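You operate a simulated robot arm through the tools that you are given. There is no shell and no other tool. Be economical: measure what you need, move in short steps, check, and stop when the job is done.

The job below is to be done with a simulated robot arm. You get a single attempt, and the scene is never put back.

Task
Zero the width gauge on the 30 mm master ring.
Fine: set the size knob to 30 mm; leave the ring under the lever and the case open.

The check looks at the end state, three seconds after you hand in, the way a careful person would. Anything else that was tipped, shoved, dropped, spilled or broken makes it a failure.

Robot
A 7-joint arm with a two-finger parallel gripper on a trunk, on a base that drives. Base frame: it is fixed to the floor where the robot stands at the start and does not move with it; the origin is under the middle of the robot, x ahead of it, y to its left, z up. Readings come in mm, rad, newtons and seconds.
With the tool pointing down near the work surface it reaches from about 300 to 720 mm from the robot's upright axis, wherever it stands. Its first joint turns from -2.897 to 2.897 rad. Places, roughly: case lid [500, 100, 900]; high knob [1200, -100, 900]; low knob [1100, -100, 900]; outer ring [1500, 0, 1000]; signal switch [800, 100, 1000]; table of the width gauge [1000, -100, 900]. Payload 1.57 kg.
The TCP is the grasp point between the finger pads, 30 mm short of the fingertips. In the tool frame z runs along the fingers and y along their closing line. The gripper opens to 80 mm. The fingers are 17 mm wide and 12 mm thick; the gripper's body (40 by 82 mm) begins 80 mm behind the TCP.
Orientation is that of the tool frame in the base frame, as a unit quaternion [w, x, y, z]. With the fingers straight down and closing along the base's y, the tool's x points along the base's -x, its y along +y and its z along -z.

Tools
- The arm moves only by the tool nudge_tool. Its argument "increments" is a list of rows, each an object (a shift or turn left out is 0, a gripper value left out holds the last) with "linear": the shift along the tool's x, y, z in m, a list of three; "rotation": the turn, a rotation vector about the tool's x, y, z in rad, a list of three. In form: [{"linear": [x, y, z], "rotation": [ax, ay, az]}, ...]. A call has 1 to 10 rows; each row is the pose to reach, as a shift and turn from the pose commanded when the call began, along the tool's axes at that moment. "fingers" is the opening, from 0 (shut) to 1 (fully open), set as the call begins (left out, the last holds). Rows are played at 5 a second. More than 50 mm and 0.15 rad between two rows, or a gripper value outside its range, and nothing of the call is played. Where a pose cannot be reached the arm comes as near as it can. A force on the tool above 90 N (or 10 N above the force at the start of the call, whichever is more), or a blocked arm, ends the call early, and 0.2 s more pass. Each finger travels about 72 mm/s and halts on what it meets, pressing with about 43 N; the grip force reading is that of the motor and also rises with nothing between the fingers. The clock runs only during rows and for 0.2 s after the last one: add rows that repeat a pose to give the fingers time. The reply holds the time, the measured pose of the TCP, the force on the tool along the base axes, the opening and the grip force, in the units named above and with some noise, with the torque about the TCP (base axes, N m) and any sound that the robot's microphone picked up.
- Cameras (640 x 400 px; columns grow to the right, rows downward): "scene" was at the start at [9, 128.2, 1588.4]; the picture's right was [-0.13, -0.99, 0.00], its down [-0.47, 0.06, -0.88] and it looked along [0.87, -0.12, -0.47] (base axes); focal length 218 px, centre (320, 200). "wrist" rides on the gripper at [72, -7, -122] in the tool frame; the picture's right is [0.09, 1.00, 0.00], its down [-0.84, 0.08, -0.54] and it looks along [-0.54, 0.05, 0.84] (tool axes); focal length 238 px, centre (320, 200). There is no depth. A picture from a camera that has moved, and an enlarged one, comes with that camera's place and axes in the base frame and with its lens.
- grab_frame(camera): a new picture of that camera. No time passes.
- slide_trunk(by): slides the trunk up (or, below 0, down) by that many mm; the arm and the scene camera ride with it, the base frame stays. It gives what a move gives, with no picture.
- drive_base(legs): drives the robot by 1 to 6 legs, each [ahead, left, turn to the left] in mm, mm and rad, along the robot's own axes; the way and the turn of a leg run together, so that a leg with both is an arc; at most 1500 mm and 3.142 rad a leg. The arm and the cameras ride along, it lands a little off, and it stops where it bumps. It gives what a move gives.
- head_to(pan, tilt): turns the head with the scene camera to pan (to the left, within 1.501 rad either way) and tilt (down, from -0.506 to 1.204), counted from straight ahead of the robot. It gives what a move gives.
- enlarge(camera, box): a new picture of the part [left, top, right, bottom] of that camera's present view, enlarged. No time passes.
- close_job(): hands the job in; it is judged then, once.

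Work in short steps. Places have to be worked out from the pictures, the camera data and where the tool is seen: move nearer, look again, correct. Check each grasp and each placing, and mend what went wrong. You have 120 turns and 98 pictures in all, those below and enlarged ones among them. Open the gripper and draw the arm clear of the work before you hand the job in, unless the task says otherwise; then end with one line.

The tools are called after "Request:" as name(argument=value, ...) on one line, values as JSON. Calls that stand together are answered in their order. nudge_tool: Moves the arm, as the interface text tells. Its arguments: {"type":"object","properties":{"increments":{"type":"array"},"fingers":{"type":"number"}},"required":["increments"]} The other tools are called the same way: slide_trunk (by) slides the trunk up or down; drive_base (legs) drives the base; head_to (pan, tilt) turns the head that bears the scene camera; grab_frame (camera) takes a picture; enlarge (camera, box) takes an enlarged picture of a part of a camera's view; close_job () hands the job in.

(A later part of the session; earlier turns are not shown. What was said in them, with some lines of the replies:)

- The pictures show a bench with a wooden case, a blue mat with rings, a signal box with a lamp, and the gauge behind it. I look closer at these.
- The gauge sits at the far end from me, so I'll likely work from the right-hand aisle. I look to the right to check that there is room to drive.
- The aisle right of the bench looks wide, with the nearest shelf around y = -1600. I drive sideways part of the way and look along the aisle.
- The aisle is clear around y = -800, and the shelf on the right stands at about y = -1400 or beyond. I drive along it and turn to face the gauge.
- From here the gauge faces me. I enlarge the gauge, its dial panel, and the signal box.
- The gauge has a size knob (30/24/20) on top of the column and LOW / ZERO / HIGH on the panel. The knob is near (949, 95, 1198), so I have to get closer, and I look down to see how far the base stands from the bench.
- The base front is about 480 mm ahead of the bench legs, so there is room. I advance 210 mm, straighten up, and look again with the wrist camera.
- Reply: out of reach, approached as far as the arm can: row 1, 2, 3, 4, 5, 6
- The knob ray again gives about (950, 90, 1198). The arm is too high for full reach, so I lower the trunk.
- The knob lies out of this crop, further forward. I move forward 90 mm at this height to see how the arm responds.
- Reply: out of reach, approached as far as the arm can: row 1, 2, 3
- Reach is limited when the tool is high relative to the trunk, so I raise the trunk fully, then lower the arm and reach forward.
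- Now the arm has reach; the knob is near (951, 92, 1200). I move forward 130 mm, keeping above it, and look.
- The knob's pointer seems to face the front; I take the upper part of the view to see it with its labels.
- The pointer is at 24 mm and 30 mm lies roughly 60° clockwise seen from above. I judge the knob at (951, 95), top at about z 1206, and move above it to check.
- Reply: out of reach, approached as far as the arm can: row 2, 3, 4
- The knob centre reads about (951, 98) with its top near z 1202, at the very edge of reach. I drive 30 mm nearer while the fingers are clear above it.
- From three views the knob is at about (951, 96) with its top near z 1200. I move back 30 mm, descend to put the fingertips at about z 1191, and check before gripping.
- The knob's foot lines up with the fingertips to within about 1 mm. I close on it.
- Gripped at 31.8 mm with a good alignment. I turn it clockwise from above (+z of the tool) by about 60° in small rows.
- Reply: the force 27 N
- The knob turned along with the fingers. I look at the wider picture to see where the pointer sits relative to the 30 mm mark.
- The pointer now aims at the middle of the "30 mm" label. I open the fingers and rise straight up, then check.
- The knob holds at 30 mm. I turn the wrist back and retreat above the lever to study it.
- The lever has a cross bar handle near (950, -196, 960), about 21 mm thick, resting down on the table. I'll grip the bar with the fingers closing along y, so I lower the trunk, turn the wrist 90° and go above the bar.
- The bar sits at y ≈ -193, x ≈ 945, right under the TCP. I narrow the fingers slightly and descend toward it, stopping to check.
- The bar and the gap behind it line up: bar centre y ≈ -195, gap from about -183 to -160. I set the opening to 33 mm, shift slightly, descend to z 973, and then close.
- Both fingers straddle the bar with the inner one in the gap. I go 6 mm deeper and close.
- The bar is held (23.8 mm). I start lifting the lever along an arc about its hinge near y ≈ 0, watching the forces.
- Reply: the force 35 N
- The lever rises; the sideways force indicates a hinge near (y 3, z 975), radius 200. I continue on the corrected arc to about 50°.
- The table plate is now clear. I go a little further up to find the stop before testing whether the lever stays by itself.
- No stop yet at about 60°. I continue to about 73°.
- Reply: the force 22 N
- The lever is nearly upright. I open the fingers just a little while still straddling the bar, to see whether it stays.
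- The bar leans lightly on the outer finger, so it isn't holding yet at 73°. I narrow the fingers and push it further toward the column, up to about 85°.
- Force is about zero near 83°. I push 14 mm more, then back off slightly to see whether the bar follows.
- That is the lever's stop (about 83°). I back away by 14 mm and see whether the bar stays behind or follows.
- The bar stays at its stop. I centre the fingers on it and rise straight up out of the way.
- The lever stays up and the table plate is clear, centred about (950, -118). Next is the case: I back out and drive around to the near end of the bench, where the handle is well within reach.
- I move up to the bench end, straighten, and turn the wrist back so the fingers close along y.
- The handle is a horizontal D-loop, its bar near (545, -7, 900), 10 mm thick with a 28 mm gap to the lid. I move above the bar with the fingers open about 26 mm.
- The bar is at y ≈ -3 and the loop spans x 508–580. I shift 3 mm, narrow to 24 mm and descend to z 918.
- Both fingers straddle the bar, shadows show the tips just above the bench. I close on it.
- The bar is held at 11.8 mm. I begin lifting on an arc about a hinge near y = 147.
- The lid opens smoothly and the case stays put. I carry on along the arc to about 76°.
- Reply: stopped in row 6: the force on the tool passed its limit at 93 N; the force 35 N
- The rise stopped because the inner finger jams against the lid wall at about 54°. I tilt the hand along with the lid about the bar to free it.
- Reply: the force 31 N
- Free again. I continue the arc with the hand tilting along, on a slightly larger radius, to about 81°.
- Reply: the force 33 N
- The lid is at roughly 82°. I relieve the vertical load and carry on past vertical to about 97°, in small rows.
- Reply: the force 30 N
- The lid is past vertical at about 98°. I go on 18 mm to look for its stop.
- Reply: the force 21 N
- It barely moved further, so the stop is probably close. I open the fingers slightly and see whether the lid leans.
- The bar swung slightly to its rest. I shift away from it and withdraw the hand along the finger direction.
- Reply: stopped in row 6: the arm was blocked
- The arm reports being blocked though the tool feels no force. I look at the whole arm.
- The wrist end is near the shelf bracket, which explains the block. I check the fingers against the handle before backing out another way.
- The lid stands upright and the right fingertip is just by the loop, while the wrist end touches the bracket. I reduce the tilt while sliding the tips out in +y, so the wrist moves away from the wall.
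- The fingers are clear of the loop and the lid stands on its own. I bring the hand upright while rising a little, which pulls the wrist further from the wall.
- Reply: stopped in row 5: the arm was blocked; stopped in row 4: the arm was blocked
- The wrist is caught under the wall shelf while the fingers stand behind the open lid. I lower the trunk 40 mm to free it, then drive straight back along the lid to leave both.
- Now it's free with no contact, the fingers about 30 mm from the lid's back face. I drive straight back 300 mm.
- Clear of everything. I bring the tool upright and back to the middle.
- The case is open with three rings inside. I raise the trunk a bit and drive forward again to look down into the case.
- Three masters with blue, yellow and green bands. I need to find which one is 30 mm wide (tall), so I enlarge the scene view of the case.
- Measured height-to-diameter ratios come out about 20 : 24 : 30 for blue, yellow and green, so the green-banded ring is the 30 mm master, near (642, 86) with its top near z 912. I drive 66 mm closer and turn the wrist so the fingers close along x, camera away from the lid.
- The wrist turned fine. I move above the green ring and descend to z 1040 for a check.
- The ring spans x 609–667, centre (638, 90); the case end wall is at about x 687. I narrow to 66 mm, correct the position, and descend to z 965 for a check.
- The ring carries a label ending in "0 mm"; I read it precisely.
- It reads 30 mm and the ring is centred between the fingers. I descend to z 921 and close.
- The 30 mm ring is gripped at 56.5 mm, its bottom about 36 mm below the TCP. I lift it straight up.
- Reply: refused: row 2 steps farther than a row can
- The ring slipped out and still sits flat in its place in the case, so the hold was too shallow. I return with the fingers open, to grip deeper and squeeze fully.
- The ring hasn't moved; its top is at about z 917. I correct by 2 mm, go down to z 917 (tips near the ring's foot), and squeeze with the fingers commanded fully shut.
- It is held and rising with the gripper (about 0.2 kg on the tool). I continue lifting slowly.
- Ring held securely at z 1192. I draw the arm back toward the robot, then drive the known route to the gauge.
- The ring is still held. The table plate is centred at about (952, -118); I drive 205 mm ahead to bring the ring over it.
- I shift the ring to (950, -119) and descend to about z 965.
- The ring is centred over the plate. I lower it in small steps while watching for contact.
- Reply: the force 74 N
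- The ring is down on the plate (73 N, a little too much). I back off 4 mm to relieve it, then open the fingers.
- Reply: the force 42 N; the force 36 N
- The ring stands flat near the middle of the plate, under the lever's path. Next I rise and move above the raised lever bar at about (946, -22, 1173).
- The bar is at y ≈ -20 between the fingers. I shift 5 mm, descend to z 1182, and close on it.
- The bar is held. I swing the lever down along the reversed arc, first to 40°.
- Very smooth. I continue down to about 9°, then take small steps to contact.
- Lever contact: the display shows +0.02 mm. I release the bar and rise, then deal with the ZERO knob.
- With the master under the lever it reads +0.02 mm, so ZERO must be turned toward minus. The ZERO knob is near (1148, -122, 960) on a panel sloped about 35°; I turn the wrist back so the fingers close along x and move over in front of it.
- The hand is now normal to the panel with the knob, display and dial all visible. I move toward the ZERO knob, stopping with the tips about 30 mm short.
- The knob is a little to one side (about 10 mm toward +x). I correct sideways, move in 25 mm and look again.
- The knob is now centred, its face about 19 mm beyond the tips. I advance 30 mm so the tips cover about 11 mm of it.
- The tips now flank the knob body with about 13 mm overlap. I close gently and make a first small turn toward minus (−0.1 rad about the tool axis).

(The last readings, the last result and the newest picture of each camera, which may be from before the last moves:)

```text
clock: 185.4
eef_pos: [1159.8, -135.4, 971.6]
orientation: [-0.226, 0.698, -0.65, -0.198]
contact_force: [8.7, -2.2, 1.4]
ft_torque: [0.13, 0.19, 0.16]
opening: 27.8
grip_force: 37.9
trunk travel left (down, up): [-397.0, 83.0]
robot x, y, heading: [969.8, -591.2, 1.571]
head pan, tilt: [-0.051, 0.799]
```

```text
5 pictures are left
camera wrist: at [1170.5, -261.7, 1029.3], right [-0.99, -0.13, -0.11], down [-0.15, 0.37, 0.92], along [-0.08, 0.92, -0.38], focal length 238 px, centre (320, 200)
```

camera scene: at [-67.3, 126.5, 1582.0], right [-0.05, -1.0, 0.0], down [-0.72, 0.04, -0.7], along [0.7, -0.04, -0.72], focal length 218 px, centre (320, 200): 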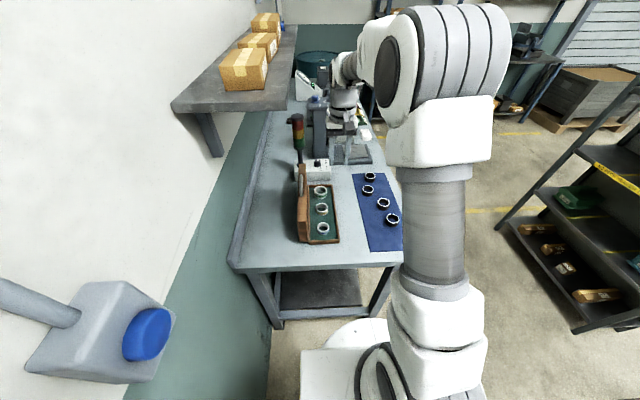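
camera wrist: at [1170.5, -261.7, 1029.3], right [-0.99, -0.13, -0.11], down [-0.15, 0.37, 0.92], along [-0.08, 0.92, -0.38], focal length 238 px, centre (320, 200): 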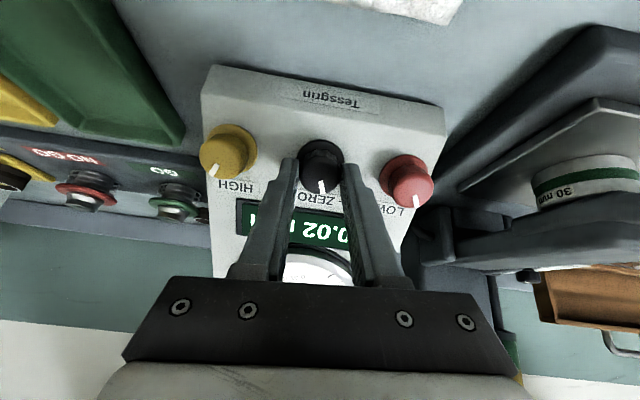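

The display still shows 0.02 after 0.1 rad. I turn a further 0.35 rad toward minus and read it again.

Request:
nudge_tool(increments=[{"rotation": [0, 0, -0.07]}, {"rotation": [0, 0, -0.14]}, {"rotation": [0, 0, -0.21]}, {"rotation": [0, 0, -0.28]}, {"rotation": [0, 0, -0.35]}, {"rotation": [0, 0, -0.35]}])

Request:
enlarge(camera="wrist", box=[200, 130, 440, 280])

```text
clock: 186.8
eef_pos: [1159.1, -134.4, 970.8]
orientation: [-0.258, 0.801, -0.518, -0.156]
contact_force: [3.2, -9.2, 4.7]
ft_torque: [-0.65, -0.56, -0.36]
opening: 27.6
grip_force: 38.2
trunk travel left (down, up): [-397.0, 83.0]
robot x, y, heading: [970.1, -590.9, 1.566]
head pan, tilt: [-0.051, 0.799]
```

```text
2.67 times, centred on (320, 205) of wrist
camera zoom: at [1194.0, -254.9, 1034.5], right [-0.87, -0.4, -0.3], down [-0.43, 0.29, 0.86], along [-0.25, 0.87, -0.42], focal length 636 px, centre (320, 187)
```

zoom: 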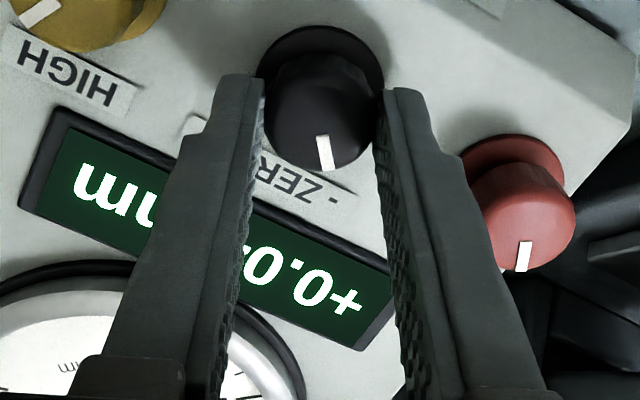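

The last digit is hidden behind the finger. The scene camera looks from the left and should see the display past the hand.

Request:
enlarge(camera="scene", box=[340, 160, 436, 220])

```text
6.67 times, centred on (388, 190) of scene
camera zoom: at [831.0, -591.3, 1582.0], right [1.0, -0.05, 0.0], down [-0.04, -0.72, -0.7], along [0.03, 0.7, -0.72], focal length 1453 px, centre (-133, 267)
```

zoom: 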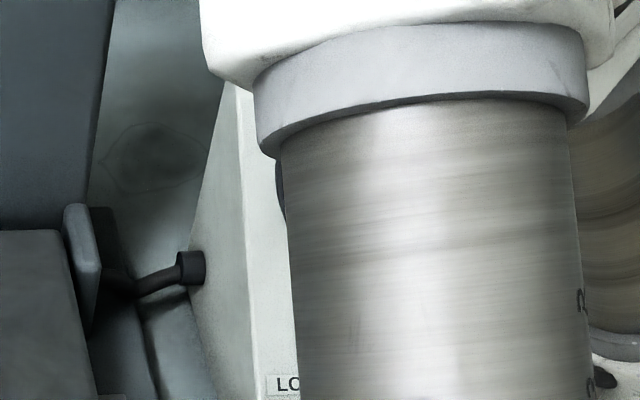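

The forearm blocks that view, and only 3 pictures remain. I open the fingers in place, turn the wrist back to its start angle (leaving the knob), and read the display between the fingers.

Request:
nudge_tool(fingers=0.56, increments=[{"rotation": [0, 0, 0]}, {"rotation": [0, 0, 0]}, {"rotation": [0, 0, 0.1]}, {"rotation": [0, 0, 0.2]}, {"rotation": [0, 0, 0.3]}, {"rotation": [0, 0, 0.4]}, {"rotation": [0, 0, 0.45]}, {"rotation": [0, 0, 0.45]}])

Request:
enlarge(camera="wrist", box=[240, 150, 400, 290])

```text
clock: 188.6
eef_pos: [1158.5, -132.8, 970.0]
orientation: [0.216, -0.664, 0.685, 0.209]
contact_force: [-0.2, 1.0, 1.2]
ft_torque: [0.02, 0.0, -0.01]
opening: 44.7
grip_force: 0.0
trunk travel left (down, up): [-397.0, 83.0]
robot x, y, heading: [969.1, -589.9, 1.57]
head pan, tilt: [-0.051, 0.799]
```

```text
2.86 times, centred on (320, 220) of wrist
camera zoom: at [1162.4, -260.5, 1027.7], right [-1.0, -0.04, -0.05], down [-0.07, 0.38, 0.92], along [-0.02, 0.93, -0.38], focal length 681 px, centre (320, 143)
```

zoom: 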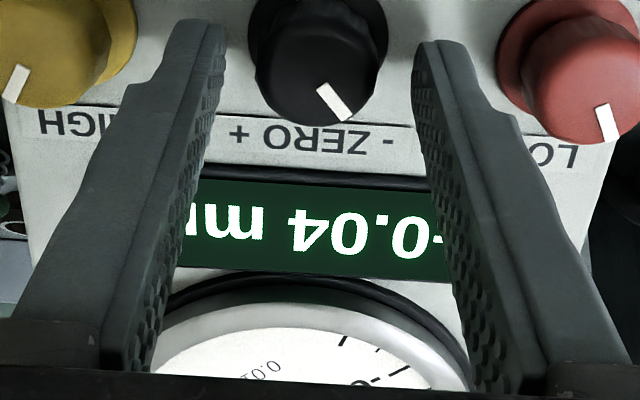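

It now reads +0.04, so turning toward "−" raises the reading by about 0.044 mm per rad. I regrip and turn 0.92 rad the other way, release, turn the wrist back, and read again.

Request:
nudge_tool(fingers=0.2, increments=[{"rotation": [0, 0, 0]}, {"rotation": [0, 0, 0]}, {"rotation": [0, 0, 0]}, {"rotation": [0, 0, 0.14]}, {"rotation": [0, 0, 0.28]}, {"rotation": [0, 0, 0.42]}, {"rotation": [0, 0, 0.56]}, {"rotation": [0, 0, 0.7]}, {"rotation": [0, 0, 0.83]}, {"rotation": [0, 0, 0.92]}])

Request:
nudge_tool(fingers=0.56, increments=[{"rotation": [0, 0, 0]}, {"rotation": [0, 0, 0]}, {"rotation": [0, 0, -0.14]}, {"rotation": [0, 0, -0.28]}, {"rotation": [0, 0, -0.42]}, {"rotation": [0, 0, -0.56]}, {"rotation": [0, 0, -0.7]}, {"rotation": [0, 0, -0.83]}, {"rotation": [0, 0, -0.92]}, {"rotation": [0, 0, -0.92]}])

```text
clock: 190.8
eef_pos: [1159.9, -133.3, 970.5]
orientation: [0.101, -0.289, 0.909, 0.281]
contact_force: [13.1, -1.2, -20.1]
ft_torque: [-0.17, 0.64, 0.54]
opening: 28.3
grip_force: 38.1
trunk travel left (down, up): [-397.0, 83.0]
robot x, y, heading: [965.9, -594.0, 1.569]
head pan, tilt: [-0.051, 0.799]
```

```text
clock: 193.0
eef_pos: [1159.5, -133.1, 971.2]
orientation: [0.217, -0.664, 0.684, 0.21]
contact_force: [0.0, -0.6, 0.6]
ft_torque: [-0.01, 0.0, 0.02]
opening: 44.7
grip_force: 0.1
trunk travel left (down, up): [-397.0, 83.0]
robot x, y, heading: [965.8, -588.8, 1.576]
head pan, tilt: [-0.051, 0.799]
```

Before reading, I back straight off 150 mm and open wide so that the whole dial, needle and display are visible in one picture.

Request:
nudge_tool(increments=[{"linear": [0, 0, -0.03]}, {"linear": [0, 0, -0.07]}, {"linear": [0, 0, -0.11]}, {"linear": [0, 0, -0.15]}, {"linear": [0, 0, -0.15]}])

Request:
nudge_tool(fingers=1.0, increments=[{"linear": [0, 0, 0]}, {"linear": [0, 0, 0]}, {"linear": [0, 0, 0]}])

Request:
enlarge(camera="wrist", box=[240, 110, 400, 250])

```text
clock: 194.2
eef_pos: [1157.0, -220.4, 1092.2]
orientation: [0.216, -0.665, 0.684, 0.209]
contact_force: [-0.5, -0.2, 0.2]
ft_torque: [0.03, 0.01, 0.0]
opening: 44.9
grip_force: 0.0
trunk travel left (down, up): [-397.0, 83.0]
robot x, y, heading: [969.5, -593.4, 1.574]
head pan, tilt: [-0.051, 0.799]
```

```text
clock: 195.0
eef_pos: [1157.4, -221.4, 1093.1]
orientation: [0.216, -0.664, 0.685, 0.208]
contact_force: [0.2, -0.3, 0.6]
ft_torque: [0.01, -0.02, -0.01]
opening: 79.9
grip_force: 0.1
trunk travel left (down, up): [-397.0, 83.0]
robot x, y, heading: [969.8, -589.6, 1.571]
head pan, tilt: [-0.051, 0.799]
```

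```text
2.86 times, centred on (320, 180) of wrist
camera zoom: at [1161.4, -348.7, 1150.1], right [-1.0, -0.04, -0.05], down [-0.07, 0.38, 0.92], along [-0.02, 0.93, -0.38], focal length 681 px, centre (320, 257)
```

zoom: 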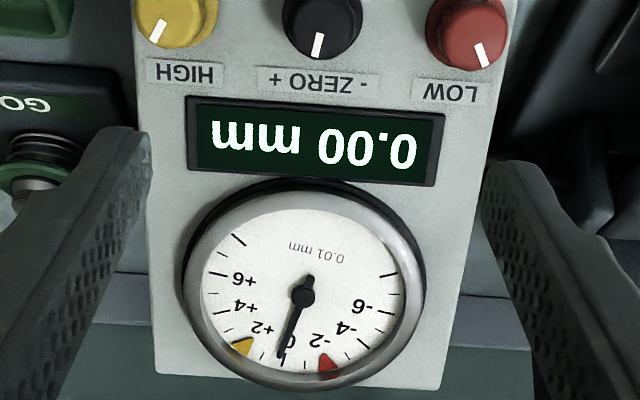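

The display reads 0.00 mm and the needle stands at zero, LOW and HIGH untouched. I draw the arm clear and bring it upright.

Request:
nudge_tool(increments=[{"linear": [0, 0, -0.03]}, {"linear": [0, 0, -0.06]}, {"linear": [-0.03, 0, -0.08], "rotation": [0, 0.12, 0]}, {"linear": [-0.06, 0, -0.1], "rotation": [0, 0.24, 0]}, {"linear": [-0.06, 0, -0.11], "rotation": [0, 0.36, 0]}, {"linear": [-0.06, 0, -0.12], "rotation": [0, 0.48, 0]}, {"linear": [-0.06, 0, -0.12], "rotation": [0, 0.6, 0]}])

Request:
drive_base(legs=[[-220, 0, 0]])

Request:
grab_frame(camera="scene")

```text
clock: 196.6
eef_pos: [1156.4, -239.5, 1225.2]
orientation: [0.004, -0.697, 0.717, 0.003]
contact_force: [0.1, 0.4, 0.8]
ft_torque: [0.03, -0.04, -0.02]
opening: 79.7
grip_force: 0.0
trunk travel left (down, up): [-397.0, 83.0]
robot x, y, heading: [966.9, -587.7, 1.573]
head pan, tilt: [-0.051, 0.799]
```

```text
clock: 198.7
eef_pos: [1156.5, -455.9, 1225.1]
orientation: [0.005, -0.696, 0.718, 0.004]
contact_force: [0.4, -0.5, 0.2]
ft_torque: [0.01, 0.03, 0.02]
opening: 79.9
grip_force: 0.0
trunk travel left (down, up): [-397.0, 83.0]
robot x, y, heading: [966.8, -812.4, 1.566]
head pan, tilt: [-0.051, 0.799]
```

```text
0 pictures are left
camera scene: at [830.8, -807.0, 1582.0], right [1.0, -0.05, 0.0], down [-0.04, -0.72, -0.7], along [0.04, 0.7, -0.72], focal length 218 px, centre (320, 200)
```

scene: 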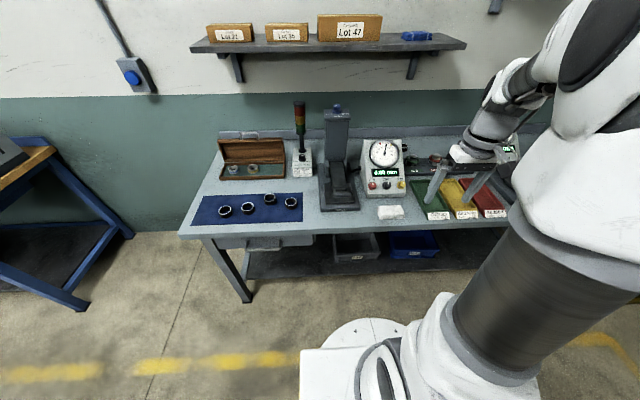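

The last picture shows the case open, the lever down and everything else in its place, with the arm clear and the gripper open. I hand the job in.

Request:
close_job()

```text
The job is handed in.
```

The width gauge reads 0.00 mm on the 30 mm master ring, with the size knob at 30 mm, the ring under the lowered lever, the case open and the arm drawn clear.
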